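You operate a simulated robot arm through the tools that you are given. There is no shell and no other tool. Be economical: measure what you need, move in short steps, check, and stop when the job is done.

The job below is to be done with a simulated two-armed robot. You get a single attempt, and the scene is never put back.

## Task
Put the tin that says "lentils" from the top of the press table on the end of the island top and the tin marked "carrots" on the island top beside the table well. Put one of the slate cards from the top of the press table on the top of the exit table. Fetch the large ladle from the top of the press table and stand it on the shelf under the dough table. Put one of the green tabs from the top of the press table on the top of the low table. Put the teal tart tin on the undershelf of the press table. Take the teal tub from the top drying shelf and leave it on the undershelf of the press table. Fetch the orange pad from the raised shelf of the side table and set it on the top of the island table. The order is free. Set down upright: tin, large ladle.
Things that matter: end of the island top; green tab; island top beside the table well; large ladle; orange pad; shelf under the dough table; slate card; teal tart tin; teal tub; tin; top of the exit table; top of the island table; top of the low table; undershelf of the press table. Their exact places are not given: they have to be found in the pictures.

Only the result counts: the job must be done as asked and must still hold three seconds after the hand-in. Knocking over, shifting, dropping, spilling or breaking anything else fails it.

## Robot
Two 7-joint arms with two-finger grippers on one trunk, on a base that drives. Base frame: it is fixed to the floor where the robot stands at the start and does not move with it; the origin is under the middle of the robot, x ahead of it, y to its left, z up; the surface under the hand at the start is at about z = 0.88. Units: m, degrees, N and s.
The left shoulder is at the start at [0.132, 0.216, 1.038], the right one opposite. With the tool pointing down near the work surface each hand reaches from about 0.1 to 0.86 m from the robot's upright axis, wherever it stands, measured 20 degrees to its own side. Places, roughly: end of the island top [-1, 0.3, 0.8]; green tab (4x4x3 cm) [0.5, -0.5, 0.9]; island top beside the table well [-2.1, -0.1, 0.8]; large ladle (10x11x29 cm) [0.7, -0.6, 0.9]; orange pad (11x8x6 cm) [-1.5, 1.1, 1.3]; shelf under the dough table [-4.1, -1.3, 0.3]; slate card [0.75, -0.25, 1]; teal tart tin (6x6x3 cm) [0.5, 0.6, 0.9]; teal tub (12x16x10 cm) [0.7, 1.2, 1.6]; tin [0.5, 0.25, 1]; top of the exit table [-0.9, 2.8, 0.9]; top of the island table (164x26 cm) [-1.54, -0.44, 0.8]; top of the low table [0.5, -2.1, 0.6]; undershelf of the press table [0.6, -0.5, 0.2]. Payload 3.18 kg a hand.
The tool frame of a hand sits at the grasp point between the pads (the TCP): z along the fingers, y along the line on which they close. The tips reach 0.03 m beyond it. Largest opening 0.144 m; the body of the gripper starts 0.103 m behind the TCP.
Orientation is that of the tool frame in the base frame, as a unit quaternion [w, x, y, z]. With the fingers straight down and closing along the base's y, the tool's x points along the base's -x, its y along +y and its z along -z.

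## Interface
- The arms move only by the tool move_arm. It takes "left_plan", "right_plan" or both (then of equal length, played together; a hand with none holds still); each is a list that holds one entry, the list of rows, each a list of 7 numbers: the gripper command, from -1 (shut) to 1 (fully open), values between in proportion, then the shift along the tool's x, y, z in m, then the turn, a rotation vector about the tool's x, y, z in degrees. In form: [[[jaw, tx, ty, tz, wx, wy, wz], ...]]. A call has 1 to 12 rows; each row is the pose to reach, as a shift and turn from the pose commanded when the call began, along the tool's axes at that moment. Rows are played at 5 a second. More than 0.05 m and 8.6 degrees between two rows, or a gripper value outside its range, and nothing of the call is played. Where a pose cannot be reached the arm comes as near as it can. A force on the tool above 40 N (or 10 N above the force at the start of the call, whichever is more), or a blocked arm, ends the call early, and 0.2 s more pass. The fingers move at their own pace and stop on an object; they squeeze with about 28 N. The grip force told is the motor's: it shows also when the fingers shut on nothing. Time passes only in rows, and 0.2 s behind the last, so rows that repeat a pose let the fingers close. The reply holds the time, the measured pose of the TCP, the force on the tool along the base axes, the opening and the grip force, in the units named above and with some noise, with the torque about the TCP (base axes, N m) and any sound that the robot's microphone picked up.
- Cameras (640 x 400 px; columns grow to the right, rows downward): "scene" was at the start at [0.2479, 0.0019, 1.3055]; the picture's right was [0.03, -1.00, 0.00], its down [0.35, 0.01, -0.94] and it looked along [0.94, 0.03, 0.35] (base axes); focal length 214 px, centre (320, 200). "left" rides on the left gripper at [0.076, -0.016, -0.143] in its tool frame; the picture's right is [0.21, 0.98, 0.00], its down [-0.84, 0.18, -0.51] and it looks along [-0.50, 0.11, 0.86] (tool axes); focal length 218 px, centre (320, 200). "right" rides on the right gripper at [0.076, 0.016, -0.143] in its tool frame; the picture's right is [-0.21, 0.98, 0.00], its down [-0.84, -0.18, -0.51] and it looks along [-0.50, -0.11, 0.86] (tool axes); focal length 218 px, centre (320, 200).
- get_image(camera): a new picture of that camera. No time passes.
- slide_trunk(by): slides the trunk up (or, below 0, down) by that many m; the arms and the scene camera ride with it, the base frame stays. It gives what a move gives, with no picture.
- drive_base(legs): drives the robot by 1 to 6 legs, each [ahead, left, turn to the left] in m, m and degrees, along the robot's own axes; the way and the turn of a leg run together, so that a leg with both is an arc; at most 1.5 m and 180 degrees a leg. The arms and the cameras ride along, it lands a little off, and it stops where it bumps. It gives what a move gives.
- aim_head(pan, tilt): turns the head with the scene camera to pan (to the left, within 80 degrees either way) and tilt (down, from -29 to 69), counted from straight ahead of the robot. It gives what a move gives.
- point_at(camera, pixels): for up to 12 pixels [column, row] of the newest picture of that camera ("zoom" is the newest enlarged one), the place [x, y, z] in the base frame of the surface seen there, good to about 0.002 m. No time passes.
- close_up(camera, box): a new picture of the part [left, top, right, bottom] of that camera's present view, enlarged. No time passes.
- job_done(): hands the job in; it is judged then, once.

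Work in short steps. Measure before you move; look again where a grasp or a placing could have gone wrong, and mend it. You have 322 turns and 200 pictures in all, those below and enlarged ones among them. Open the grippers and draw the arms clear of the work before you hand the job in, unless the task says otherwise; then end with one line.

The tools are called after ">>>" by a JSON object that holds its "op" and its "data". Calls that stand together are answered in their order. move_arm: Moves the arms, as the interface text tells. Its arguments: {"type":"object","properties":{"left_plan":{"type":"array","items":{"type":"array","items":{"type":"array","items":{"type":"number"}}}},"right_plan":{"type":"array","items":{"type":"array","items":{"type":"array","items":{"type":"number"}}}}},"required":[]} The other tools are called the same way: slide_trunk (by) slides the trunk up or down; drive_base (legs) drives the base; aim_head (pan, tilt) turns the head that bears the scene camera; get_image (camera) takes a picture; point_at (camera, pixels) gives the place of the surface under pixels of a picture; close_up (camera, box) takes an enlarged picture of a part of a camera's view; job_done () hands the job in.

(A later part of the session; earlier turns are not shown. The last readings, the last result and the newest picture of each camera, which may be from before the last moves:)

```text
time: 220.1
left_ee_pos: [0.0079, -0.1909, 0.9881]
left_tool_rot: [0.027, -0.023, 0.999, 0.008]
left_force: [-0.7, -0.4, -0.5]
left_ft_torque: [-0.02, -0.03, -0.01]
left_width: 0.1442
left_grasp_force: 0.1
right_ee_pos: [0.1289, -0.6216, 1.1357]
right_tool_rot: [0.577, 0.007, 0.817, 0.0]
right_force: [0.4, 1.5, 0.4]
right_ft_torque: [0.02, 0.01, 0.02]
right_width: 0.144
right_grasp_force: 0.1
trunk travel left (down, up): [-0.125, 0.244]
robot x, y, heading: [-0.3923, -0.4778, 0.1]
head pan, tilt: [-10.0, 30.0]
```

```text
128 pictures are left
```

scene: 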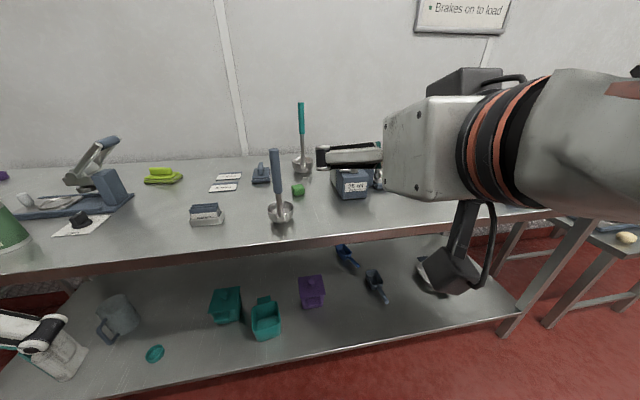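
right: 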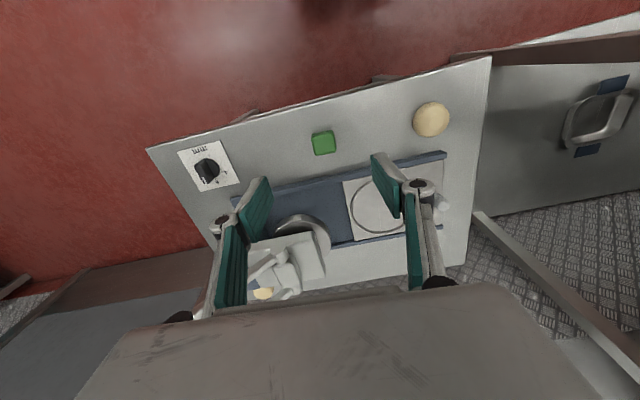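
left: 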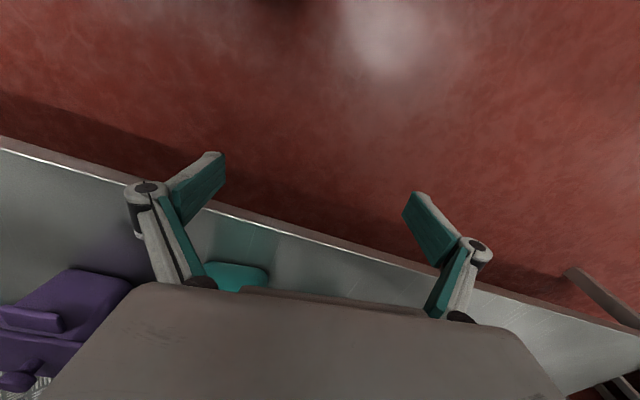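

Hand is ~20° below horizontal. Measure the teal ladle handle.

>>> {"op": "close_up", "data": {"camera": "scene", "box": [250, 90, 350, 190]}}

>>> {"op": "point_at", "data": {"camera": "scene", "pixels": [[301, 104], [301, 115], [301, 125], [301, 135], [302, 145], [302, 155], [294, 163], [310, 163], [297, 190]]}}

```text
4.00 times, centred on (300, 140) of scene
```

zoom: 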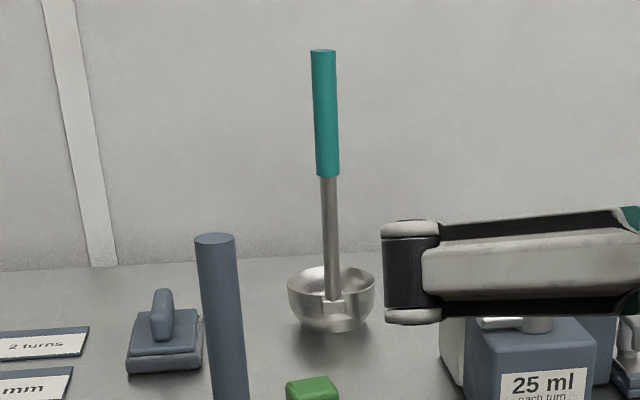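

```text
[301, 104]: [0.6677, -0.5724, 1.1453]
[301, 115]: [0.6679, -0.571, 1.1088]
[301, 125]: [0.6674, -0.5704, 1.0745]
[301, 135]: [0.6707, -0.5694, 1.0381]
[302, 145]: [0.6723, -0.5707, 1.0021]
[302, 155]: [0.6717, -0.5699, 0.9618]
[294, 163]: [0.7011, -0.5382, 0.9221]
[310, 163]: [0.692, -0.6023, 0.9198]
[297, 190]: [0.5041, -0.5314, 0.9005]
```

Handle axis ≈(0.673,−0.571), teal grip z 1.035–1.16. Drive ahead 0.29 with jaws half shut, at z 1.13 above the small ladle.

>>> {"op": "move_arm", "data": {"right_plan": [[[-0.1, 0, 0, 0, 0, 0, 0], [-0.1, 0, 0, 0, 0, 0, 0]]]}}

>>> {"op": "drive_base", "data": {"legs": [[0.29, 0, 0]]}}

>>> {"op": "get_image", "data": {"camera": "right"}}

>>> {"op": "get_image", "data": {"camera": "scene"}}

```text
time: 220.7
left_ee_pos: [0.0078, -0.1912, 0.9872]
left_tool_rot: [0.027, -0.023, 0.999, 0.008]
left_force: [0.0, -0.1, 0.8]
left_ft_torque: [0.0, 0.0, -0.01]
left_width: 0.144
left_grasp_force: 0.1
right_ee_pos: [0.1293, -0.6225, 1.1358]
right_tool_rot: [0.575, 0.009, 0.818, -0.001]
right_force: [-0.1, 0.1, 1.3]
right_ft_torque: [-0.02, -0.02, -0.01]
right_width: 0.0649
right_grasp_force: 0.0
trunk travel left (down, up): [-0.125, 0.244]
robot x, y, heading: [-0.3922, -0.4765, 0.3]
head pan, tilt: [-10.0, 30.0]
```

```text
time: 222.7
left_ee_pos: [0.301, -0.1908, 0.9879]
left_tool_rot: [0.027, -0.023, 0.999, 0.007]
left_force: [-0.5, 0.0, 0.5]
left_ft_torque: [-0.03, 0.06, 0.0]
left_width: 0.1441
left_grasp_force: 0.0
right_ee_pos: [0.4207, -0.6228, 1.1363]
right_tool_rot: [0.576, 0.009, 0.818, 0.0]
right_force: [0.4, -0.2, 0.0]
right_ft_torque: [0.0, -0.01, -0.02]
right_width: 0.0651
right_grasp_force: 0.0
trunk travel left (down, up): [-0.125, 0.244]
robot x, y, heading: [-0.1036, -0.4752, 0.3]
head pan, tilt: [-10.0, 30.0]
```

```text
126 pictures are left
```

right: 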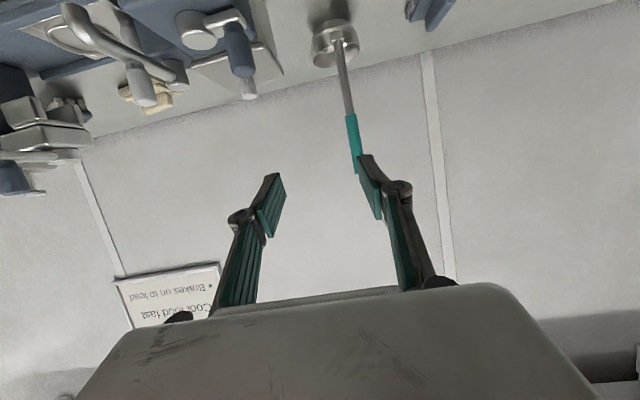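

```text
125 pictures are left
```

scene: 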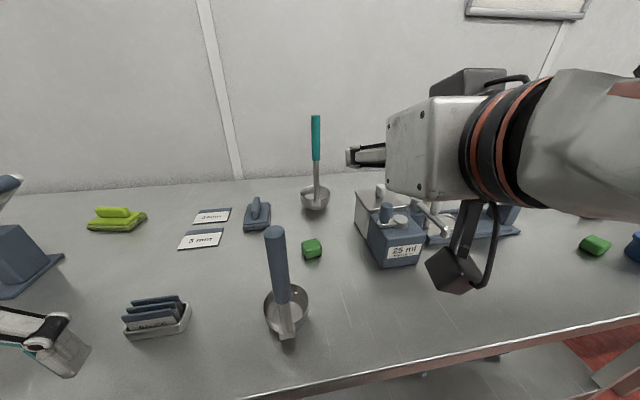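

Check dispenser knob height, then extend to the handle.

>>> {"op": "point_at", "data": {"camera": "scene", "pixels": [[385, 205], [400, 218], [380, 187], [433, 205], [316, 118], [316, 150]]}}

```text
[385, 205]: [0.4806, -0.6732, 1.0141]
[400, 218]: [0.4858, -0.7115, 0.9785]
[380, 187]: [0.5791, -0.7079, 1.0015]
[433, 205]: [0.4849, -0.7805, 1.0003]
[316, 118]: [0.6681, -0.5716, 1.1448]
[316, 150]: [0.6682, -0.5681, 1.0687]
```

Clear. Extend: y shift first, then forward to the handle, close.

>>> {"op": "move_arm", "data": {"right_plan": [[[-0.1, -0.009, 0.02, 0.035, 0, 0, 0], [-0.1, -0.018, 0.04, 0.07, 0, 0, 0], [-0.1, -0.028, 0.053, 0.105, 0, 0, 0], [-0.1, -0.038, 0.053, 0.145, 0, 0, 0], [-0.1, -0.048, 0.053, 0.185, 0, 0, 0], [-0.1, -0.058, 0.053, 0.22, 0, 0, 0], [-0.1, -0.065, 0.053, 0.246, 0, 0, 0], [-0.1, -0.065, 0.053, 0.246, 0, 0, 0]]]}}

>>> {"op": "get_image", "data": {"camera": "right"}}

```text
time: 224.5
left_ee_pos: [0.2998, -0.1909, 0.9888]
left_tool_rot: [0.028, -0.023, 0.999, 0.008]
left_force: [0.0, -0.7, 0.8]
left_ft_torque: [-0.02, 0.0, -0.02]
left_width: 0.144
left_grasp_force: 0.1
right_ee_pos: [0.6763, -0.5728, 1.1136]
right_tool_rot: [0.576, 0.01, 0.818, -0.002]
right_force: [-0.6, 0.4, -0.1]
right_ft_torque: [0.0, 0.03, 0.02]
right_width: 0.0647
right_grasp_force: 0.0
trunk travel left (down, up): [-0.125, 0.244]
robot x, y, heading: [-0.1, -0.4754, 0.0]
head pan, tilt: [-10.0, 30.0]
```

```text
124 pictures are left
```

right: 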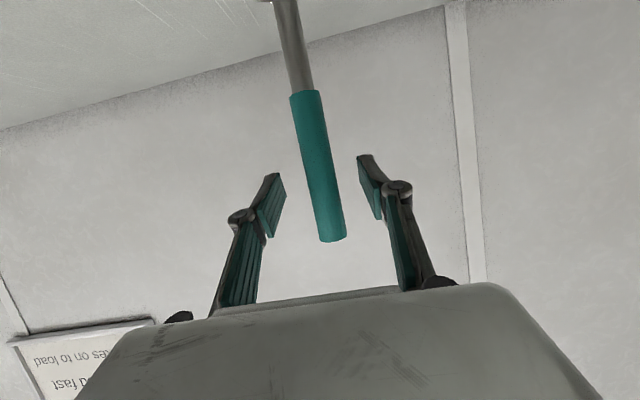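

Handle lies between the pads. Close and lift straight up 8 cm.

>>> {"op": "move_arm", "data": {"right_plan": [[[-0.5, 0, 0.002, 0, 0, 0, 0], [-0.75, 0, 0.002, 0, 0, 0, 0], [-1, 0, 0.002, 0, 0, 0, 0], [-1, 0, 0.002, 0, 0, 0, 0], [-1, -0.019, 0.002, -0.007, 0, 0, 0], [-1, -0.057, 0.002, -0.02, 0, 0, 0], [-1, -0.076, 0.002, -0.027, 0, 0, 0]]]}}

>>> {"op": "get_image", "data": {"camera": "scene"}}

>>> {"op": "get_image", "data": {"camera": "right"}}

```text
time: 226.1
left_ee_pos: [0.3001, -0.1904, 0.9878]
left_tool_rot: [0.027, -0.022, 0.999, 0.007]
left_force: [-0.2, -0.2, -0.9]
left_ft_torque: [-0.02, -0.03, -0.02]
left_width: 0.1438
left_grasp_force: 0.0
right_ee_pos: [0.6762, -0.5742, 1.1952]
right_tool_rot: [0.574, 0.009, 0.819, -0.001]
right_force: [-0.4, 0.4, -1.3]
right_ft_torque: [0.0, 0.05, 0.01]
right_width: 0.0202
right_grasp_force: 28.3
trunk travel left (down, up): [-0.125, 0.244]
robot x, y, heading: [-0.102, -0.4736, 0.2]
head pan, tilt: [-10.0, 30.0]
```

```text
123 pictures are left
```

scene: 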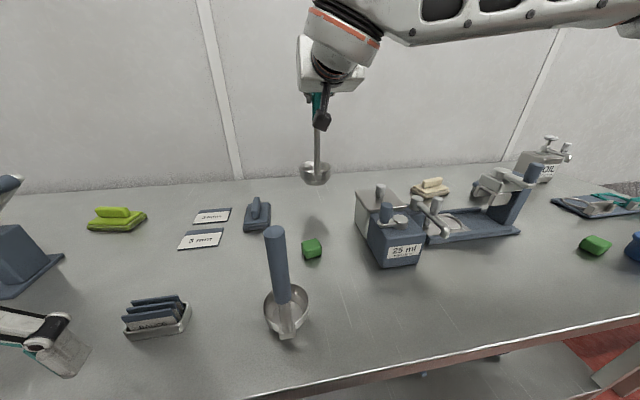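

```text
122 pictures are left
```

right: 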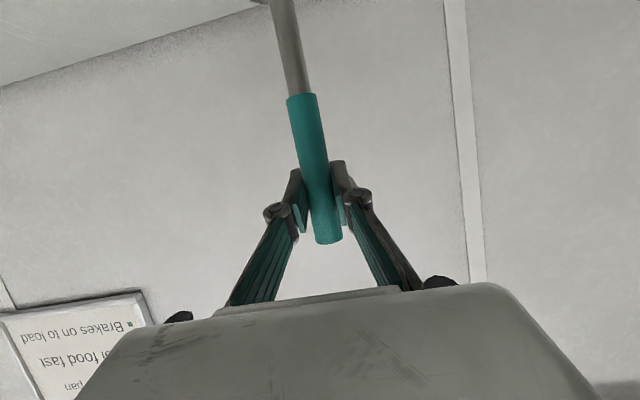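

Ladle is held. Raise a further 9 cm, then back away.

>>> {"op": "move_arm", "data": {"right_plan": [[[-1, -0.038, 0, -0.013, 0, 0, 0], [-1, -0.066, 0, -0.024, 0, 0, 0], [-1, -0.085, 0, -0.03, 0, 0, 0]]]}}

```text
time: 226.9
left_ee_pos: [0.2997, -0.1907, 0.9888]
left_tool_rot: [0.026, -0.021, 0.999, 0.008]
left_force: [0.8, 0.1, -1.0]
left_ft_torque: [0.0, -0.01, 0.02]
left_width: 0.1439
left_grasp_force: 0.1
right_ee_pos: [0.6767, -0.5744, 1.2852]
right_tool_rot: [0.575, 0.01, 0.818, -0.002]
right_force: [0.7, -0.2, -2.4]
right_ft_torque: [-0.03, 0.09, 0.01]
right_width: 0.0201
right_grasp_force: 28.8
trunk travel left (down, up): [-0.125, 0.244]
robot x, y, heading: [-0.1, -0.477, 0.0]
head pan, tilt: [-10.0, 30.0]
```

Back off 0.27 and retract the ladle arm by 0.28 m.

>>> {"op": "drive_base", "data": {"legs": [[-0.27, 0, 0]]}}

>>> {"op": "move_arm", "data": {"right_plan": [[[-1, 0.0134, -0.0115, -0.0377, 0, 0, 0], [-1, 0.0267, -0.023, -0.0754, 0, 0, 0], [-1, 0.04, -0.0345, -0.113, 0, 0, 0], [-1, 0.0534, -0.046, -0.151, 0, 0, 0], [-1, 0.0668, -0.0575, -0.1886, 0, 0, 0], [-1, 0.08, -0.069, -0.2263, 0, 0, 0], [-1, 0.0935, -0.08, -0.264, 0, 0, 0]]]}}

>>> {"op": "get_image", "data": {"camera": "scene"}}

```text
time: 228.8
left_ee_pos: [0.0379, -0.1914, 0.9879]
left_tool_rot: [0.027, -0.021, 0.999, 0.007]
left_force: [-0.3, 0.4, 0.0]
left_ft_torque: [0.0, 0.0, 0.03]
left_width: 0.144
left_grasp_force: 0.0
right_ee_pos: [0.4145, -0.5771, 1.2856]
right_tool_rot: [0.574, 0.011, 0.819, -0.002]
right_force: [-0.3, 0.1, -1.3]
right_ft_torque: [-0.01, 0.13, -0.04]
right_width: 0.0199
right_grasp_force: 27.8
trunk travel left (down, up): [-0.125, 0.244]
robot x, y, heading: [-0.3613, -0.4784, -0.2]
head pan, tilt: [-10.0, 30.0]
```

```text
time: 230.4
left_ee_pos: [0.0372, -0.1915, 0.9898]
left_tool_rot: [0.027, -0.021, 0.999, 0.008]
left_force: [-0.5, -1.3, 0.5]
left_ft_torque: [0.01, -0.03, 0.03]
left_width: 0.1438
left_grasp_force: 0.0
right_ee_pos: [0.1303, -0.6513, 1.2887]
right_tool_rot: [0.576, 0.01, 0.818, -0.004]
right_force: [-0.8, 0.1, -2.6]
right_ft_torque: [0.0, 0.09, -0.01]
right_width: 0.0201
right_grasp_force: 28.1
trunk travel left (down, up): [-0.125, 0.244]
robot x, y, heading: [-0.3676, -0.4773, 0.1]
head pan, tilt: [-10.0, 30.0]
```

```text
121 pictures are left
```

scene: 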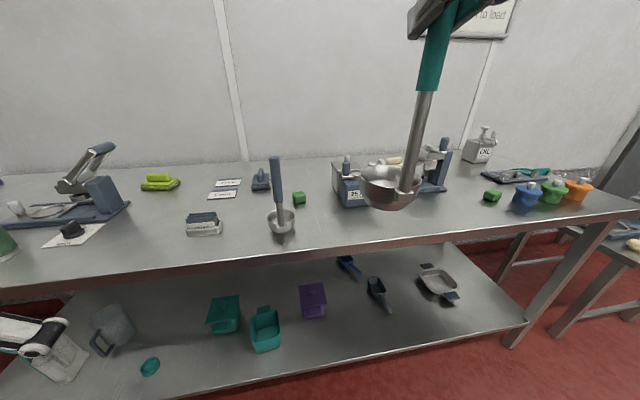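

Now go for the carrots: raise the left hand, strafe left 0.6 m, and approach.

>>> {"op": "move_arm", "data": {"left_plan": [[[0.6, 0.0, 0, -0.04, 0, 1.5, 0], [0.6, 0, 0, -0.08, 0, 3, 0], [0.6, 0, 0, -0.09, 0, 3, 0]]]}}

>>> {"op": "drive_base", "data": {"legs": [[0, 0.6, 0], [0.2, 0, 0]]}}

>>> {"op": "get_image", "data": {"camera": "left"}}

```text
time: 231.2
left_ee_pos: [0.033, -0.1917, 1.0783]
left_tool_rot: [0.0, -0.022, 1.0, 0.007]
left_force: [-1.0, 0.1, 0.2]
left_ft_torque: [-0.01, 0.03, -0.01]
left_width: 0.1152
left_grasp_force: 0.0
right_ee_pos: [0.1344, -0.6524, 1.2864]
right_tool_rot: [0.574, 0.011, 0.818, -0.003]
right_force: [-1.1, -0.6, -1.3]
right_ft_torque: [0.0, 0.08, 0.0]
right_width: 0.0202
right_grasp_force: 28.3
trunk travel left (down, up): [-0.125, 0.244]
robot x, y, heading: [-0.3654, -0.477, -0.2]
head pan, tilt: [-10.0, 30.0]
```

```text
time: 238.1
left_ee_pos: [0.2378, 0.3891, 1.0798]
left_tool_rot: [0.0, -0.014, 1.0, 0.007]
left_force: [1.0, -0.2, -0.3]
left_ft_torque: [-0.01, 0.03, 0.0]
left_width: 0.1151
left_grasp_force: 0.1
right_ee_pos: [0.3333, -0.0719, 1.288]
right_tool_rot: [0.576, 0.017, 0.818, -0.006]
right_force: [0.6, -0.5, -1.1]
right_ft_torque: [0.0, 0.08, 0.0]
right_width: 0.0201
right_grasp_force: 27.6
trunk travel left (down, up): [-0.125, 0.244]
robot x, y, heading: [-0.1585, 0.1121, -0.9]
head pan, tilt: [-10.0, 30.0]
```

```text
120 pictures are left
```

left: 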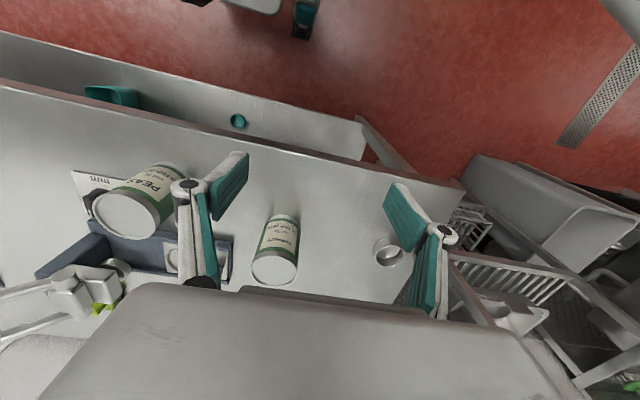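

>>> {"op": "point_at", "data": {"camera": "left", "pixels": [[253, 265], [298, 262], [275, 283], [278, 250], [276, 266], [278, 235]]}}

```text
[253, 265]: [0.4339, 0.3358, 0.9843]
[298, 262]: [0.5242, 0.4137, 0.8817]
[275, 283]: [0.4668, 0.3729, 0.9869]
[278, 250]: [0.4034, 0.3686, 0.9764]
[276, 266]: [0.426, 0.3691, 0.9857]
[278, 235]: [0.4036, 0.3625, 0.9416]
```

Carrots centre ≈(0.436,0.369). Move over, lower and grip, lift.

>>> {"op": "move_arm", "data": {"left_plan": [[[0.6, -0.045, -0.006, 0, 0, 0, 0], [0.6, -0.09, -0.012, 0, 0, 0, 0], [0.6, -0.135, -0.018, 0, 0, 0, 0], [0.6, -0.17, -0.022, 0, 0, 0, 0], [0.6, -0.199, -0.0256, 0, 0, 0, 0], [0.6, -0.199, -0.0256, 0.04, 0, 0, 0], [0.6, -0.199, -0.0256, 0.08, 0, 0, 0], [0.6, -0.199, -0.0256, 0.08, 0, 0, 0]]]}}

>>> {"op": "get_image", "data": {"camera": "left"}}

```text
time: 239.8
left_ee_pos: [0.4344, 0.3719, 0.998]
left_tool_rot: [0.001, -0.014, 1.0, 0.007]
left_force: [-0.4, 1.3, 0.4]
left_ft_torque: [-0.02, 0.01, 0.01]
left_width: 0.1152
left_grasp_force: 0.0
left hand out of reach, approached as far as the arm can: row 5
right_ee_pos: [0.3324, -0.072, 1.2871]
right_tool_rot: [0.575, 0.017, 0.818, -0.006]
right_force: [0.6, 0.7, -1.6]
right_ft_torque: [0.02, 0.06, -0.03]
right_width: 0.0202
right_grasp_force: 27.8
trunk travel left (down, up): [-0.125, 0.244]
robot x, y, heading: [-0.1637, 0.1131, -0.6]
head pan, tilt: [-10.0, 30.0]
```

```text
119 pictures are left
```

left: 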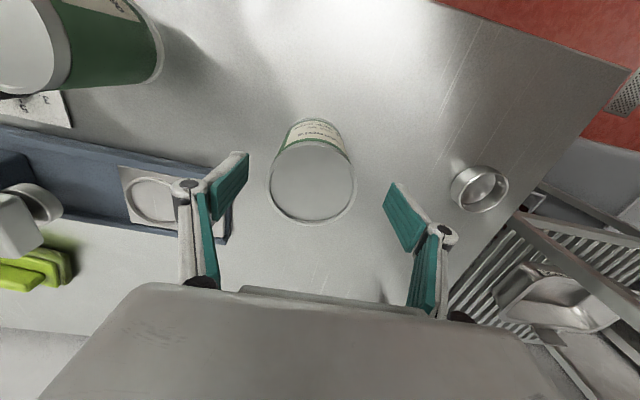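

Centred. Lower 4.3 cm, close, and lift.

>>> {"op": "move_arm", "data": {"left_plan": [[[0.6, -0.001, 0, 0.022, 0, 0, 0], [0.6, -0.001, 0, 0.043, 0, 0, 0], [0, -0.001, 0, 0.043, 0, 0, 0], [-1, -0.001, 0, 0.043, 0, 0, 0], [-1, -0.001, 0, 0.043, 0, 0, 0], [-1, -0.001, 0, 0.043, 0, 0, 0], [-1, 0, 0, 0.0, 0, 0, 0], [-1, 0, 0, -0.04, 0, 0, 0], [-1, 0.02, 0, -0.07, 0, 0, 0]]]}}

```text
time: 241.8
left_ee_pos: [0.4153, 0.3687, 1.0714]
left_tool_rot: [0.001, -0.013, 1.0, 0.007]
left_force: [-1.1, 0.3, -4.5]
left_ft_torque: [0.03, -0.02, 0.0]
left_width: 0.0722
left_grasp_force: 28.2
right_ee_pos: [0.331, -0.0716, 1.2885]
right_tool_rot: [0.575, 0.017, 0.818, -0.007]
right_force: [-0.7, 0.5, -2.0]
right_ft_torque: [0.02, 0.11, 0.02]
right_width: 0.0203
right_grasp_force: 27.8
trunk travel left (down, up): [-0.125, 0.244]
robot x, y, heading: [-0.1623, 0.1095, -1.0]
head pan, tilt: [-10.0, 30.0]
```

Carrots held. Drive to the aisle on the −y side: back, strafe right, and turn to face −x.

>>> {"op": "drive_base", "data": {"legs": [[-0.21, 0, 0], [0, -1.2, 0], [0, 0, -179]]}}

>>> {"op": "aim_head", "data": {"pan": 0, "tilt": 20}}

>>> {"op": "get_image", "data": {"camera": "scene"}}

```text
time: 261.3
left_ee_pos: [-0.9469, -1.3933, 1.0707]
left_tool_rot: [0.008, 0.999, 0.037, 0.0]
left_force: [0.7, 0.6, -4.1]
left_ft_torque: [-0.02, -0.02, 0.01]
left_width: 0.0723
left_grasp_force: 27.9
right_ee_pos: [-0.8829, -0.948, 1.286]
right_tool_rot: [0.007, 0.819, 0.002, -0.574]
right_force: [-0.6, 1.2, -2.3]
right_ft_torque: [0.0, -0.12, 0.03]
right_width: 0.02
right_grasp_force: 28.3
trunk travel left (down, up): [-0.125, 0.244]
robot x, y, heading: [-0.3791, -1.1129, -178.3]
head pan, tilt: [-10.0, 30.0]
```

```text
time: 262.1
left_ee_pos: [-0.9469, -1.3934, 1.0697]
left_tool_rot: [0.006, 0.999, 0.036, 0.0]
left_force: [0.4, -0.7, -4.0]
left_ft_torque: [0.03, -0.03, -0.01]
left_width: 0.0723
left_grasp_force: 27.7
right_ee_pos: [-0.8829, -0.9476, 1.2874]
right_tool_rot: [0.007, 0.818, 0.002, -0.574]
right_force: [0.7, 0.2, -1.0]
right_ft_torque: [-0.01, -0.09, 0.01]
right_width: 0.0205
right_grasp_force: 28.1
trunk travel left (down, up): [-0.125, 0.244]
robot x, y, heading: [-0.3794, -1.1108, -178.2]
head pan, tilt: [0.0, 20.0]
```

```text
118 pictures are left
```

scene: 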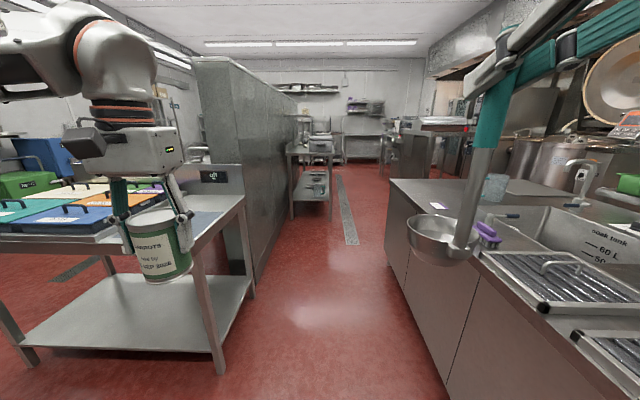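

Measure the aisle: table corner, cabinet edge, island edge, the far table with shelf.

>>> {"op": "point_at", "data": {"camera": "scene", "pixels": [[246, 190], [218, 230], [255, 260], [290, 155], [330, 155], [318, 178], [325, 150], [392, 185], [388, 240], [340, 200], [297, 215], [390, 150]]}}

```text
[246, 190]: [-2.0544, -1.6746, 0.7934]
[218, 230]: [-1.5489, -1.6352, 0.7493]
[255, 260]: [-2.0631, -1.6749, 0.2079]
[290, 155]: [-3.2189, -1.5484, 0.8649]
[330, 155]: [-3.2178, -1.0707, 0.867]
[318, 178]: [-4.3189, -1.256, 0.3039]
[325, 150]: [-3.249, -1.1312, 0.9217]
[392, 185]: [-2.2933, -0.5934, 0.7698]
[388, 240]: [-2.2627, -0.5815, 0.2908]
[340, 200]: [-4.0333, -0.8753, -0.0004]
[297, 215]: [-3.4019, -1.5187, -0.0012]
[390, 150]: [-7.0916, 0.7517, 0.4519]
```

Dough table: top z≈0.867, front edge y≈−1.07, from x≈−3.22 on; shelf z≈0.30. Drive 2.2 m down the aisle.

>>> {"op": "drive_base", "data": {"legs": [[0, 0, -1.7], [1.1, 0, 0], [1.1, 0, 0]]}}

>>> {"op": "get_image", "data": {"camera": "scene"}}

>>> {"op": "aim_head", "data": {"pan": -65, "tilt": 30}}

>>> {"op": "get_image", "data": {"camera": "scene"}}

```text
time: 273.4
left_ee_pos: [-3.1488, -1.3842, 1.0778]
left_tool_rot: [0.016, 0.999, 0.027, -0.007]
left_force: [0.9, -0.7, -3.9]
left_ft_torque: [0.05, -0.02, -0.01]
left_width: 0.0725
left_grasp_force: 27.5
right_ee_pos: [-3.0813, -0.9416, 1.2884]
right_tool_rot: [0.006, 0.817, -0.006, -0.576]
right_force: [-0.4, -0.4, -1.2]
right_ft_torque: [0.0, -0.05, 0.02]
right_width: 0.0202
right_grasp_force: 27.8
trunk travel left (down, up): [-0.125, 0.244]
robot x, y, heading: [-2.5831, -1.116, -178.8]
head pan, tilt: [0.0, 20.0]
stopped in leg 3: the robot was blocked; the commanded pose is now the measured one
```

```text
117 pictures are left
```

scene: 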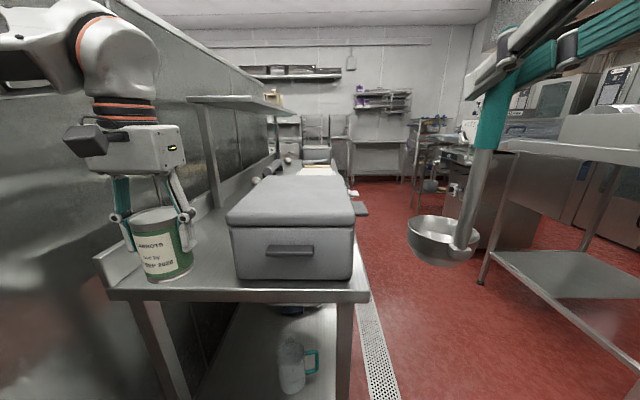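

```text
time: 274.8
left_ee_pos: [-3.1493, -1.3853, 1.0773]
left_tool_rot: [0.017, 0.999, 0.028, -0.005]
left_force: [0.3, -0.3, -4.2]
left_ft_torque: [0.02, 0.0, 0.01]
left_width: 0.0723
left_grasp_force: 28.4
right_ee_pos: [-3.0811, -0.9373, 1.2885]
right_tool_rot: [0.01, 0.817, -0.011, -0.577]
right_force: [-0.6, -0.4, -2.0]
right_ft_torque: [0.01, -0.08, 0.03]
right_width: 0.0202
right_grasp_force: 28.1
trunk travel left (down, up): [-0.125, 0.244]
robot x, y, heading: [-2.5858, -1.1186, -178.8]
head pan, tilt: [-65.0, 30.0]
```

```text
116 pictures are left
```

scene: 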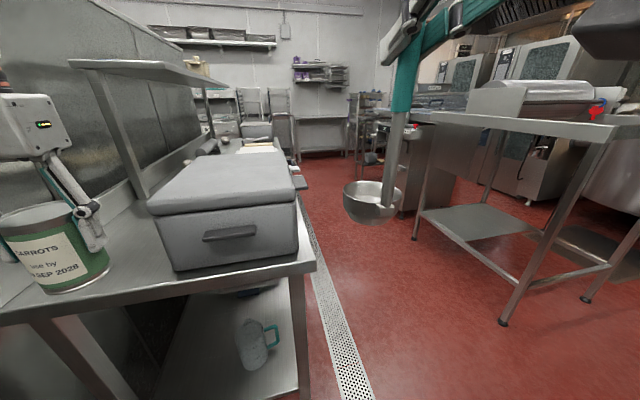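

Something blocked the last mm (left elbow near the cabinet, box ahead on the dough table). Retract and raise the carrots hand, then rotate right to face +y.

>>> {"op": "move_arm", "data": {"left_plan": [[[-1, 0.04, 0, -0.015, 0, 0, 0], [-1, 0.08, 0, -0.03, 0, 0, 0], [-1, 0.12, 0, -0.03, 0, 0, 0]]]}}

>>> {"op": "drive_base", "data": {"legs": [[0.0, 0, -90]]}}

>>> {"op": "aim_head", "data": {"pan": 0, "tilt": 30}}

>>> {"op": "get_image", "data": {"camera": "scene"}}

```text
time: 275.8
left_ee_pos: [-3.0405, -1.3418, 1.0996]
left_tool_rot: [0.026, 1.0, 0.01, 0.003]
left_force: [-1.0, -0.9, -4.2]
left_ft_torque: [0.05, -0.02, 0.0]
left_width: 0.0724
left_grasp_force: 27.9
right_ee_pos: [-3.0835, -0.901, 1.2897]
right_tool_rot: [0.012, 0.817, -0.026, -0.576]
right_force: [0.1, 0.3, -2.4]
right_ft_torque: [0.0, -0.08, 0.04]
right_width: 0.0201
right_grasp_force: 27.8
trunk travel left (down, up): [-0.125, 0.244]
robot x, y, heading: [-2.5855, -1.1066, 180.0]
head pan, tilt: [-65.0, 30.0]
stopped in row 3 (left hand): the arm was blocked; the commanded pose is now the measured one
```

```text
time: 279.9
left_ee_pos: [-2.8592, -0.6689, 1.0971]
left_tool_rot: [0.013, 0.731, -0.683, -0.01]
left_force: [0.1, 0.2, -4.9]
left_ft_torque: [-0.04, 0.0, 0.0]
left_width: 0.0724
left_grasp_force: 28.2
right_ee_pos: [-2.4211, -0.6046, 1.291]
right_tool_rot: [0.396, -0.574, 0.583, 0.417]
right_force: [1.4, -0.1, -1.2]
right_ft_torque: [-0.03, -0.02, 0.01]
right_width: 0.0204
right_grasp_force: 27.9
trunk travel left (down, up): [-0.125, 0.244]
robot x, y, heading: [-2.5872, -1.1095, 92.3]
head pan, tilt: [-65.0, 30.0]
```

```text
time: 281.3
left_ee_pos: [-2.8583, -0.6679, 1.0962]
left_tool_rot: [0.013, 0.731, -0.682, -0.01]
left_force: [0.8, 0.3, -4.7]
left_ft_torque: [-0.04, 0.01, 0.0]
left_width: 0.0723
left_grasp_force: 28.2
right_ee_pos: [-2.4194, -0.6018, 1.2918]
right_tool_rot: [0.393, -0.571, 0.587, 0.418]
right_force: [0.1, -0.3, -2.1]
right_ft_torque: [-0.07, 0.02, 0.02]
right_width: 0.0205
right_grasp_force: 28.1
trunk travel left (down, up): [-0.125, 0.244]
robot x, y, heading: [-2.5863, -1.1092, 92.3]
head pan, tilt: [0.0, 30.0]
```

```text
115 pictures are left
```

scene: 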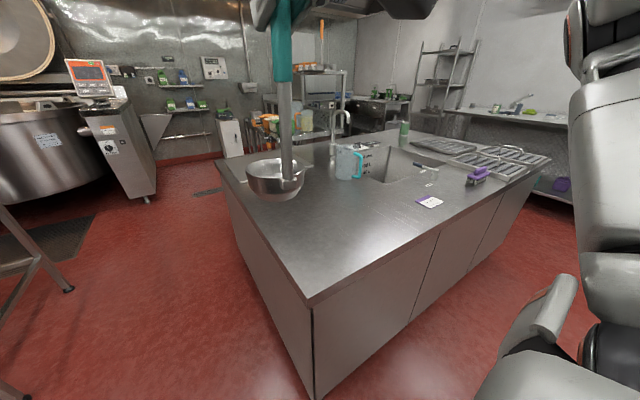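

Clear view of the island's far end. Measure it.

>>> {"op": "point_at", "data": {"camera": "scene", "pixels": [[310, 298], [345, 178], [350, 150], [330, 210], [360, 215], [300, 240], [428, 202], [395, 170], [370, 178], [235, 190], [330, 150], [480, 175]]}}

```text
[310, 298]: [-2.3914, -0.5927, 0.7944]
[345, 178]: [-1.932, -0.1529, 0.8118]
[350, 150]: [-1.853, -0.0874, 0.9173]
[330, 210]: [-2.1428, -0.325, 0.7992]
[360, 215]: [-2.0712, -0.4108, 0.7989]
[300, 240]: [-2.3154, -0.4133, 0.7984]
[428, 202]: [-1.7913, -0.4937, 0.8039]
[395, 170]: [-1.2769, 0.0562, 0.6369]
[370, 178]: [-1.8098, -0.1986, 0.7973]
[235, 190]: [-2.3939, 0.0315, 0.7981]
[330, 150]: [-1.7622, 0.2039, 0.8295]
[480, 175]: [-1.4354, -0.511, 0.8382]
```

Drive around the island's far end: strafe left 0.3, ahead 0.75, turn right to face +x.

>>> {"op": "drive_base", "data": {"legs": [[0, 0.32, 0], [0.75, 0, 0], [0, 0, -92]]}}

>>> {"op": "aim_head", "data": {"pan": 0, "tilt": 35}}

>>> {"op": "get_image", "data": {"camera": "scene"}}

```text
time: 292.3
left_ee_pos: [-2.4799, -0.14, 1.0966]
left_tool_rot: [-0.002, 0.001, 1.0, 0.017]
left_force: [0.0, -0.6, -5.4]
left_ft_torque: [-0.02, 0.04, -0.05]
left_width: 0.0722
left_grasp_force: 28.1
right_ee_pos: [-2.4437, -0.583, 1.2924]
right_tool_rot: [0.573, 0.038, 0.818, -0.002]
right_force: [0.4, 0.1, -1.2]
right_ft_torque: [-0.02, 0.08, 0.03]
right_width: 0.0203
right_grasp_force: 27.6
trunk travel left (down, up): [-0.125, 0.244]
robot x, y, heading: [-2.937, -0.3803, -1.7]
head pan, tilt: [0.0, 30.0]
```

```text
time: 292.9
left_ee_pos: [-2.4783, -0.1407, 1.0957]
left_tool_rot: [-0.002, 0.001, 1.0, 0.017]
left_force: [-0.6, 1.1, -4.5]
left_ft_torque: [0.02, 0.01, -0.01]
left_width: 0.0722
left_grasp_force: 27.8
right_ee_pos: [-2.4442, -0.5824, 1.2934]
right_tool_rot: [0.574, 0.038, 0.818, -0.002]
right_force: [0.9, 0.8, -2.5]
right_ft_torque: [-0.04, 0.07, -0.02]
right_width: 0.0202
right_grasp_force: 28.4
trunk travel left (down, up): [-0.125, 0.244]
robot x, y, heading: [-2.9347, -0.3795, -1.7]
head pan, tilt: [0.0, 35.0]
```

```text
114 pictures are left
```

scene: 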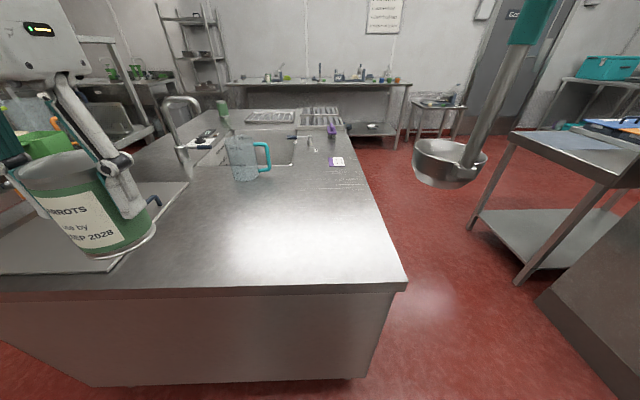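

Measure the board at left and free surface near the target.

>>> {"op": "point_at", "data": {"camera": "scene", "pixels": [[190, 183], [150, 265], [175, 215], [230, 210], [225, 190], [245, 178], [260, 250]]}}

>>> {"op": "drive_base", "data": {"legs": [[0.13, 0, 1.7]]}}

```text
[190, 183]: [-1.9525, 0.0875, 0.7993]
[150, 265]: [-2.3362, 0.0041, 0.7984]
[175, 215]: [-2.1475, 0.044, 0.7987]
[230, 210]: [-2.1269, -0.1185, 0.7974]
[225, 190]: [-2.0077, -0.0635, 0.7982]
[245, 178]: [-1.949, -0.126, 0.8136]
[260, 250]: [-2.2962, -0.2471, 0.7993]
```

```text
time: 294.2
left_ee_pos: [-2.3574, -0.129, 1.097]
left_tool_rot: [-0.002, -0.014, 1.0, 0.016]
left_force: [0.3, 0.0, -4.6]
left_ft_torque: [-0.02, 0.02, 0.02]
left_width: 0.0722
left_grasp_force: 28.2
right_ee_pos: [-2.309, -0.5694, 1.2935]
right_tool_rot: [0.574, 0.026, 0.818, 0.007]
right_force: [0.4, -0.5, -1.8]
right_ft_torque: [-0.01, 0.08, -0.01]
right_width: 0.0202
right_grasp_force: 27.8
trunk travel left (down, up): [-0.125, 0.244]
robot x, y, heading: [-2.807, -0.3835, 0.1]
head pan, tilt: [0.0, 35.0]
```

Lower the carrots to (−2.12,−0.125), correcting the small tilt.

>>> {"op": "move_arm", "data": {"left_plan": [[[-1, -0.034, 0, 0.02, 0.3, 0, 0], [-1, -0.068, -0.001, 0.04, 0.6, 0, 0], [-1, -0.102, -0.001, 0.06, 0.9, 0, 0], [-1, -0.136, -0.002, 0.085, 1.2, 0, 0], [-1, -0.17, -0.002, 0.115, 1.5, 0, 0], [-1, -0.204, -0.003, 0.145, 1.8, 0, 0], [-1, -0.237, -0.003, 0.175, 1.8, 0, 0], [-1, -0.237, -0.003, 0.2, 1.8, 0, 0], [-1, -0.237, -0.003, 0.213, 1.8, 0, 0], [-1, -0.237, -0.003, 0.218, 1.8, 0, 0]]]}}

>>> {"op": "get_image", "data": {"camera": "scene"}}

```text
time: 296.4
left_ee_pos: [-2.1191, -0.1193, 0.8776]
left_tool_rot: [-0.001, -0.014, 1.0, 0.002]
left_force: [-0.8, -0.6, -3.9]
left_ft_torque: [-0.02, 0.01, 0.0]
left_width: 0.0723
left_grasp_force: 28.1
right_ee_pos: [-2.31, -0.5688, 1.2937]
right_tool_rot: [0.574, 0.026, 0.819, 0.007]
right_force: [0.3, -0.6, -2.3]
right_ft_torque: [0.0, 0.07, 0.05]
right_width: 0.0203
right_grasp_force: 28.0
trunk travel left (down, up): [-0.125, 0.244]
robot x, y, heading: [-2.8084, -0.3839, 0.3]
head pan, tilt: [0.0, 35.0]
```

```text
113 pictures are left
```

scene: 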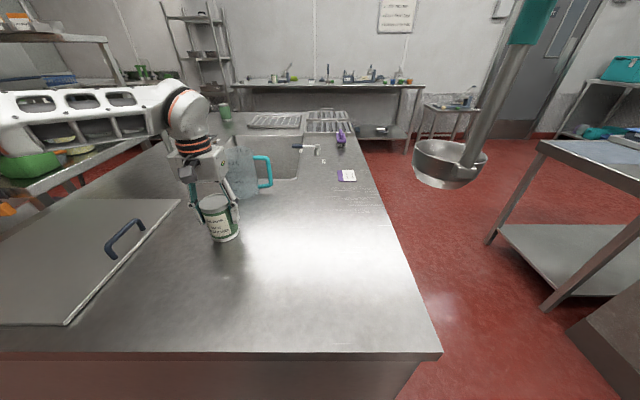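

Touch down, release and lift.

>>> {"op": "move_arm", "data": {"left_plan": [[[-1, 0, 0, 0.002, 0, 0, 0], [-1, 0, 0, 0.004, 0, 0, 0], [-1, 0, 0, 0.004, 0, 0, 0]]]}}

```text
time: 297.2
left_ee_pos: [-2.1193, -0.1199, 0.8767]
left_tool_rot: [0.0, -0.014, 1.0, 0.0]
left_force: [-0.4, 0.3, 5.8]
left_ft_torque: [0.4, -0.09, 0.02]
left_width: 0.0723
left_grasp_force: 27.5
right_ee_pos: [-2.3113, -0.5693, 1.2943]
right_tool_rot: [0.574, 0.027, 0.818, 0.007]
right_force: [0.2, 0.3, -2.8]
right_ft_torque: [-0.02, 0.09, 0.0]
right_width: 0.0203
right_grasp_force: 28.4
trunk travel left (down, up): [-0.125, 0.244]
robot x, y, heading: [-2.8068, -0.3829, 0.0]
head pan, tilt: [0.0, 35.0]
```

>>> {"op": "move_arm", "data": {"left_plan": [[[0.5, 0, 0, 0, 0, 0, 0], [0.5, 0, 0, 0, 0, 0, 0], [0.5, 0, 0, -0.04, 0, 0, 0], [0.5, 0, 0, -0.08, 0, 0, 0], [0.5, 0, 0, -0.12, 0, 0, 0], [0.5, 0.04, 0, -0.14, 0, 0, 0], [0.5, 0.08, 0, -0.16, 0, 0, 0], [0.5, 0.12, 0, -0.18, 0, 0, 0], [0.5, 0.16, 0, -0.19, 0, 0, 0], [0.5, 0.2, 0, -0.2, 0, 0, 0], [0.5, 0.24, 0, -0.2, 0, 0, 0]]]}}

>>> {"op": "get_image", "data": {"camera": "scene"}}

```text
time: 299.6
left_ee_pos: [-2.3619, -0.125, 1.0748]
left_tool_rot: [0.0, -0.014, 1.0, 0.0]
left_force: [-0.5, -0.1, -0.3]
left_ft_torque: [-0.01, 0.01, 0.01]
left_width: 0.108
left_grasp_force: 0.0
left hand out of reach, approached as far as the arm can: row 4, 5, 6
right_ee_pos: [-2.3102, -0.5686, 1.294]
right_tool_rot: [0.574, 0.026, 0.818, 0.007]
right_force: [0.4, -0.2, -1.9]
right_ft_torque: [0.01, 0.11, 0.0]
right_width: 0.0203
right_grasp_force: 27.8
trunk travel left (down, up): [-0.125, 0.244]
robot x, y, heading: [-2.8086, -0.385, -0.2]
head pan, tilt: [0.0, 35.0]
```

```text
112 pictures are left
```

scene: 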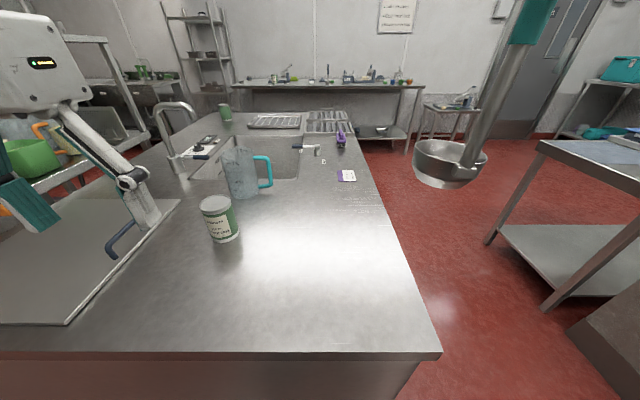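

Carrots placed. Turn right to face −y (dough table side) and look.

>>> {"op": "drive_base", "data": {"legs": [[-0.1, 0, 0], [0, 0, -90]]}}

>>> {"op": "aim_head", "data": {"pan": 0, "tilt": 35}}

>>> {"op": "get_image", "data": {"camera": "scene"}}

```text
time: 304.6
left_ee_pos: [-2.6582, -0.8371, 1.0742]
left_tool_rot: [-0.001, 0.704, 0.71, 0.002]
left_force: [-0.2, -0.2, -0.2]
left_ft_torque: [0.0, 0.0, -0.02]
left_width: 0.1081
left_grasp_force: 0.0
right_ee_pos: [-3.1036, -0.8789, 1.2924]
right_tool_rot: [0.407, 0.602, 0.555, -0.404]
right_force: [0.2, 0.3, -1.9]
right_ft_torque: [0.1, 0.02, 0.02]
right_width: 0.0203
right_grasp_force: 27.9
trunk travel left (down, up): [-0.125, 0.244]
robot x, y, heading: [-2.908, -0.3798, -91.0]
head pan, tilt: [0.0, 35.0]
```

```text
time: 305.2
left_ee_pos: [-2.6595, -0.8359, 1.0741]
left_tool_rot: [0.0, 0.704, 0.71, 0.002]
left_force: [-0.4, -0.1, -0.1]
left_ft_torque: [-0.01, 0.01, -0.02]
left_width: 0.1077
left_grasp_force: 0.1
right_ee_pos: [-3.1043, -0.879, 1.2934]
right_tool_rot: [0.406, 0.603, 0.555, -0.405]
right_force: [0.3, 0.3, -1.4]
right_ft_torque: [0.06, 0.01, -0.02]
right_width: 0.0203
right_grasp_force: 27.3
trunk travel left (down, up): [-0.125, 0.244]
robot x, y, heading: [-2.9068, -0.3889, -91.1]
head pan, tilt: [0.0, 35.0]
```

```text
111 pictures are left
```

scene: 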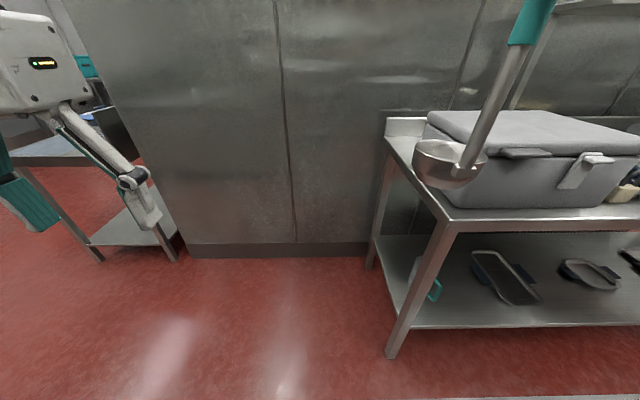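

Strafe right 0.3 first and look to the right for obstacles.

>>> {"op": "aim_head", "data": {"pan": -45, "tilt": 35}}

>>> {"op": "get_image", "data": {"camera": "scene"}}

```text
time: 306.4
left_ee_pos: [-2.6591, -0.837, 1.0748]
left_tool_rot: [0.0, 0.704, 0.711, 0.002]
left_force: [0.3, -0.3, 0.1]
left_ft_torque: [0.0, -0.01, -0.02]
left_width: 0.1079
left_grasp_force: 0.1
right_ee_pos: [-3.104, -0.8797, 1.2935]
right_tool_rot: [0.407, 0.602, 0.555, -0.404]
right_force: [0.5, 0.1, -2.8]
right_ft_torque: [0.07, 0.0, -0.03]
right_width: 0.02
right_grasp_force: 28.4
trunk travel left (down, up): [-0.125, 0.244]
robot x, y, heading: [-2.908, -0.3845, -91.0]
head pan, tilt: [-45.0, 35.0]
```

```text
110 pictures are left
```

scene: 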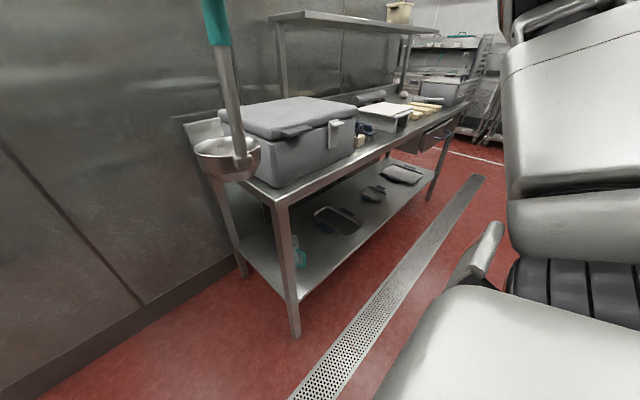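

Measure the shelf: items, edges.

>>> {"op": "point_at", "data": {"camera": "scene", "pixels": [[300, 255], [325, 258], [335, 220], [355, 228], [318, 212], [360, 205], [372, 192], [386, 197], [400, 205], [400, 173], [425, 178], [428, 195]]}}

```text
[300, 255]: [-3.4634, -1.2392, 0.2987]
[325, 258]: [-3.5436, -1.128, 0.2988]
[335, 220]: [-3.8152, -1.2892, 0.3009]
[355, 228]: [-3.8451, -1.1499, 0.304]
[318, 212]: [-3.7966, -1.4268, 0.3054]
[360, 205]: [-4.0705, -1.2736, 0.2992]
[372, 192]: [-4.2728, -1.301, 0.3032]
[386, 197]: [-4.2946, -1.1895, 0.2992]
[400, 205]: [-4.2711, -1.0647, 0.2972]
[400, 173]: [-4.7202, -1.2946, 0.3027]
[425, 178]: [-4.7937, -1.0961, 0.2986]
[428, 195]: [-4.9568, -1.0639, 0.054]
```

Gap on the shelf at x≈−4.05 (tray to −3.92, pan from −4.2). Strafe right 0.95 m.

>>> {"op": "drive_base", "data": {"legs": [[0, -0.95, 1]]}}

>>> {"op": "aim_head", "data": {"pan": 0, "tilt": 45}}

>>> {"op": "get_image", "data": {"camera": "scene"}}

```text
time: 314.9
left_ee_pos: [-3.5797, -0.8282, 1.0743]
left_tool_rot: [0.0, 0.691, 0.723, 0.002]
left_force: [-0.2, 0.4, -0.8]
left_ft_torque: [0.03, -0.01, -0.02]
left_width: 0.1082
left_grasp_force: 0.1
right_ee_pos: [-4.0238, -0.8869, 1.2942]
right_tool_rot: [0.414, 0.592, 0.566, -0.398]
right_force: [0.4, 0.3, -2.4]
right_ft_torque: [0.08, 0.03, 0.01]
right_width: 0.0201
right_grasp_force: 27.9
trunk travel left (down, up): [-0.125, 0.244]
robot x, y, heading: [-3.8445, -0.3818, -88.9]
head pan, tilt: [-45.0, 35.0]
```

```text
time: 316.1
left_ee_pos: [-3.5792, -0.8278, 1.0742]
left_tool_rot: [-0.001, 0.691, 0.723, 0.002]
left_force: [0.2, -0.3, -0.9]
left_ft_torque: [0.0, -0.01, 0.01]
left_width: 0.108
left_grasp_force: 0.0
right_ee_pos: [-4.0234, -0.8869, 1.2923]
right_tool_rot: [0.414, 0.592, 0.565, -0.398]
right_force: [-0.6, -0.1, -1.5]
right_ft_torque: [0.06, 0.01, 0.01]
right_width: 0.0202
right_grasp_force: 28.0
trunk travel left (down, up): [-0.125, 0.244]
robot x, y, heading: [-3.8485, -0.3821, -89.0]
head pan, tilt: [0.0, 45.0]
```

```text
109 pictures are left
```

scene: 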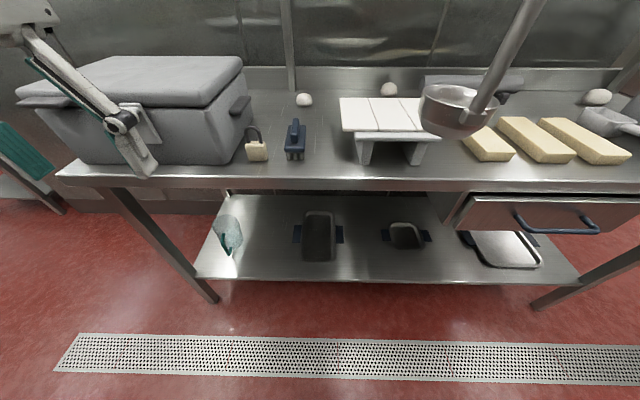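

Measure the gap between tray and pan, and the drawer's left side.

>>> {"op": "point_at", "data": {"camera": "scene", "pixels": [[344, 233], [383, 238], [362, 245], [362, 225], [460, 220], [455, 195], [500, 245], [362, 268], [360, 185]]}}

>>> {"op": "slide_trunk", "data": {"by": -0.125}}

```text
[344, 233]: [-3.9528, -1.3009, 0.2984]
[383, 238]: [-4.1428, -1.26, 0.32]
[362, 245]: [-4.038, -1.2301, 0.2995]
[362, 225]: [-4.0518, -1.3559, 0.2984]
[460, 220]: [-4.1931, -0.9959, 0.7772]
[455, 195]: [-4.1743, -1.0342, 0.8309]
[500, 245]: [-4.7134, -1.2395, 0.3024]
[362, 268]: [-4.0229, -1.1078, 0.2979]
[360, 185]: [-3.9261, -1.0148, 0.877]
```

```text
time: 317.6
left_ee_pos: [-3.5803, -0.8265, 0.9504]
left_tool_rot: [0.0, 0.692, 0.722, 0.0]
left_force: [0.4, 0.5, -0.6]
left_ft_torque: [-0.01, 0.0, 0.01]
left_width: 0.1078
left_grasp_force: 0.1
right_ee_pos: [-4.0207, -0.9893, 1.0553]
right_tool_rot: [0.32, 0.646, 0.619, -0.311]
right_force: [0.6, 0.3, -1.3]
right_ft_torque: [-0.06, 0.03, 0.02]
right_width: 0.0203
right_grasp_force: 28.2
trunk travel left (down, up): [0.0, 0.369]
robot x, y, heading: [-3.8502, -0.3805, -88.9]
head pan, tilt: [0.0, 45.0]
```

The slide again swung the hand (it now tilts ~37°). Check the ladle vs. the table edge.

>>> {"op": "get_image", "data": {"camera": "scene"}}

```text
108 pictures are left
```

scene: 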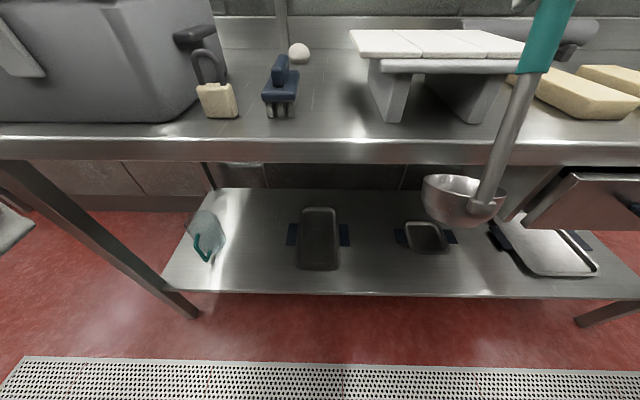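

It is clear in front of the table. Draw back, re-level the pitch and lower in one go.

>>> {"op": "move_arm", "data": {"right_plan": [[[-1, 0.0344, -0.003, 0.0135, 0, -2.5, 0], [-1, 0.0689, -0.006, 0.027, 0, -5, 0], [-1, 0.1033, -0.009, 0.0405, 0, -7.5, 0], [-1, 0.1377, -0.012, 0.054, 0, -10, 0], [-1, 0.1721, -0.015, 0.0675, 0, -12.5, 0], [-1, 0.2066, -0.018, 0.081, 0, -15, 0], [-1, 0.241, -0.021, 0.0945, 0, -17, 0], [-1, 0.241, -0.021, 0.0945, 0, -17, 0]]]}}

```text
time: 319.4
left_ee_pos: [-3.5793, -0.8269, 0.9505]
left_tool_rot: [0.001, 0.691, 0.723, 0.001]
left_force: [0.6, -0.4, -0.8]
left_ft_torque: [0.04, -0.02, 0.0]
left_width: 0.1079
left_grasp_force: 0.1
right_ee_pos: [-3.9994, -1.0163, 0.9496]
right_tool_rot: [0.39, 0.605, 0.59, -0.365]
right_force: [-2.1, 11.6, 5.8]
right_ft_torque: [0.6, 0.08, 0.03]
right_width: 0.0199
right_grasp_force: 27.1
right hand out of reach, approached as far as the arm can: row 3, 4, 5, 6, 7, 8
trunk travel left (down, up): [0.0, 0.369]
robot x, y, heading: [-3.8476, -0.3828, -89.2]
head pan, tilt: [0.0, 45.0]
```

Contact with the table edge (11.6 N). Back the base away 8 cm.

>>> {"op": "drive_base", "data": {"legs": [[-0.08, 0, 0]]}}

>>> {"op": "get_image", "data": {"camera": "scene"}}

>>> {"op": "get_image", "data": {"camera": "right"}}

```text
time: 320.4
left_ee_pos: [-3.5806, -0.748, 0.9491]
left_tool_rot: [0.0, 0.691, 0.723, 0.001]
left_force: [-0.2, 0.5, 0.4]
left_ft_torque: [-0.02, 0.0, -0.01]
left_width: 0.1081
left_grasp_force: 0.1
right_ee_pos: [-4.0014, -0.9369, 0.9485]
right_tool_rot: [0.389, 0.606, 0.59, -0.365]
right_force: [-0.7, 0.1, -1.8]
right_ft_torque: [0.01, -0.01, -0.01]
right_width: 0.0201
right_grasp_force: 28.2
trunk travel left (down, up): [0.0, 0.369]
robot x, y, heading: [-3.8484, -0.3047, -88.9]
head pan, tilt: [0.0, 45.0]
```

```text
107 pictures are left
```

scene: 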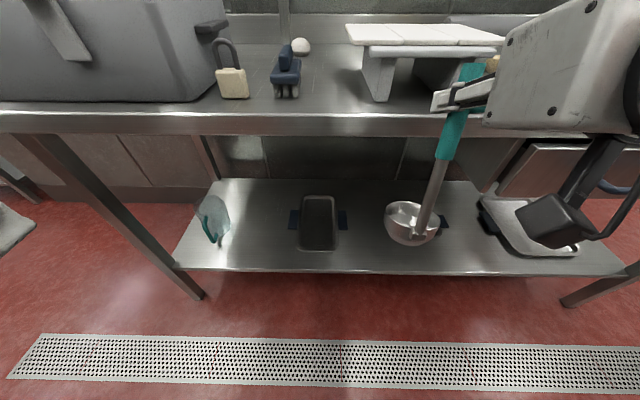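

```text
106 pictures are left
```

right: 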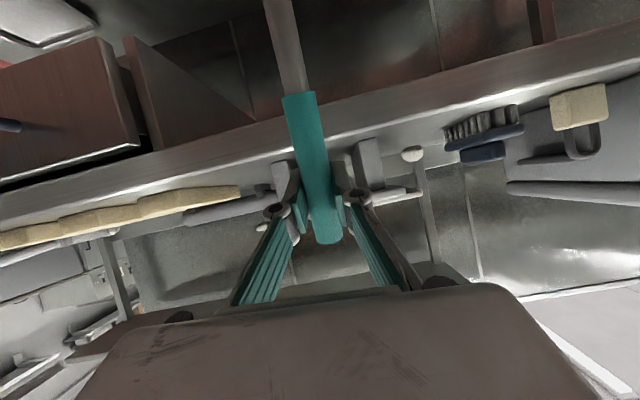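

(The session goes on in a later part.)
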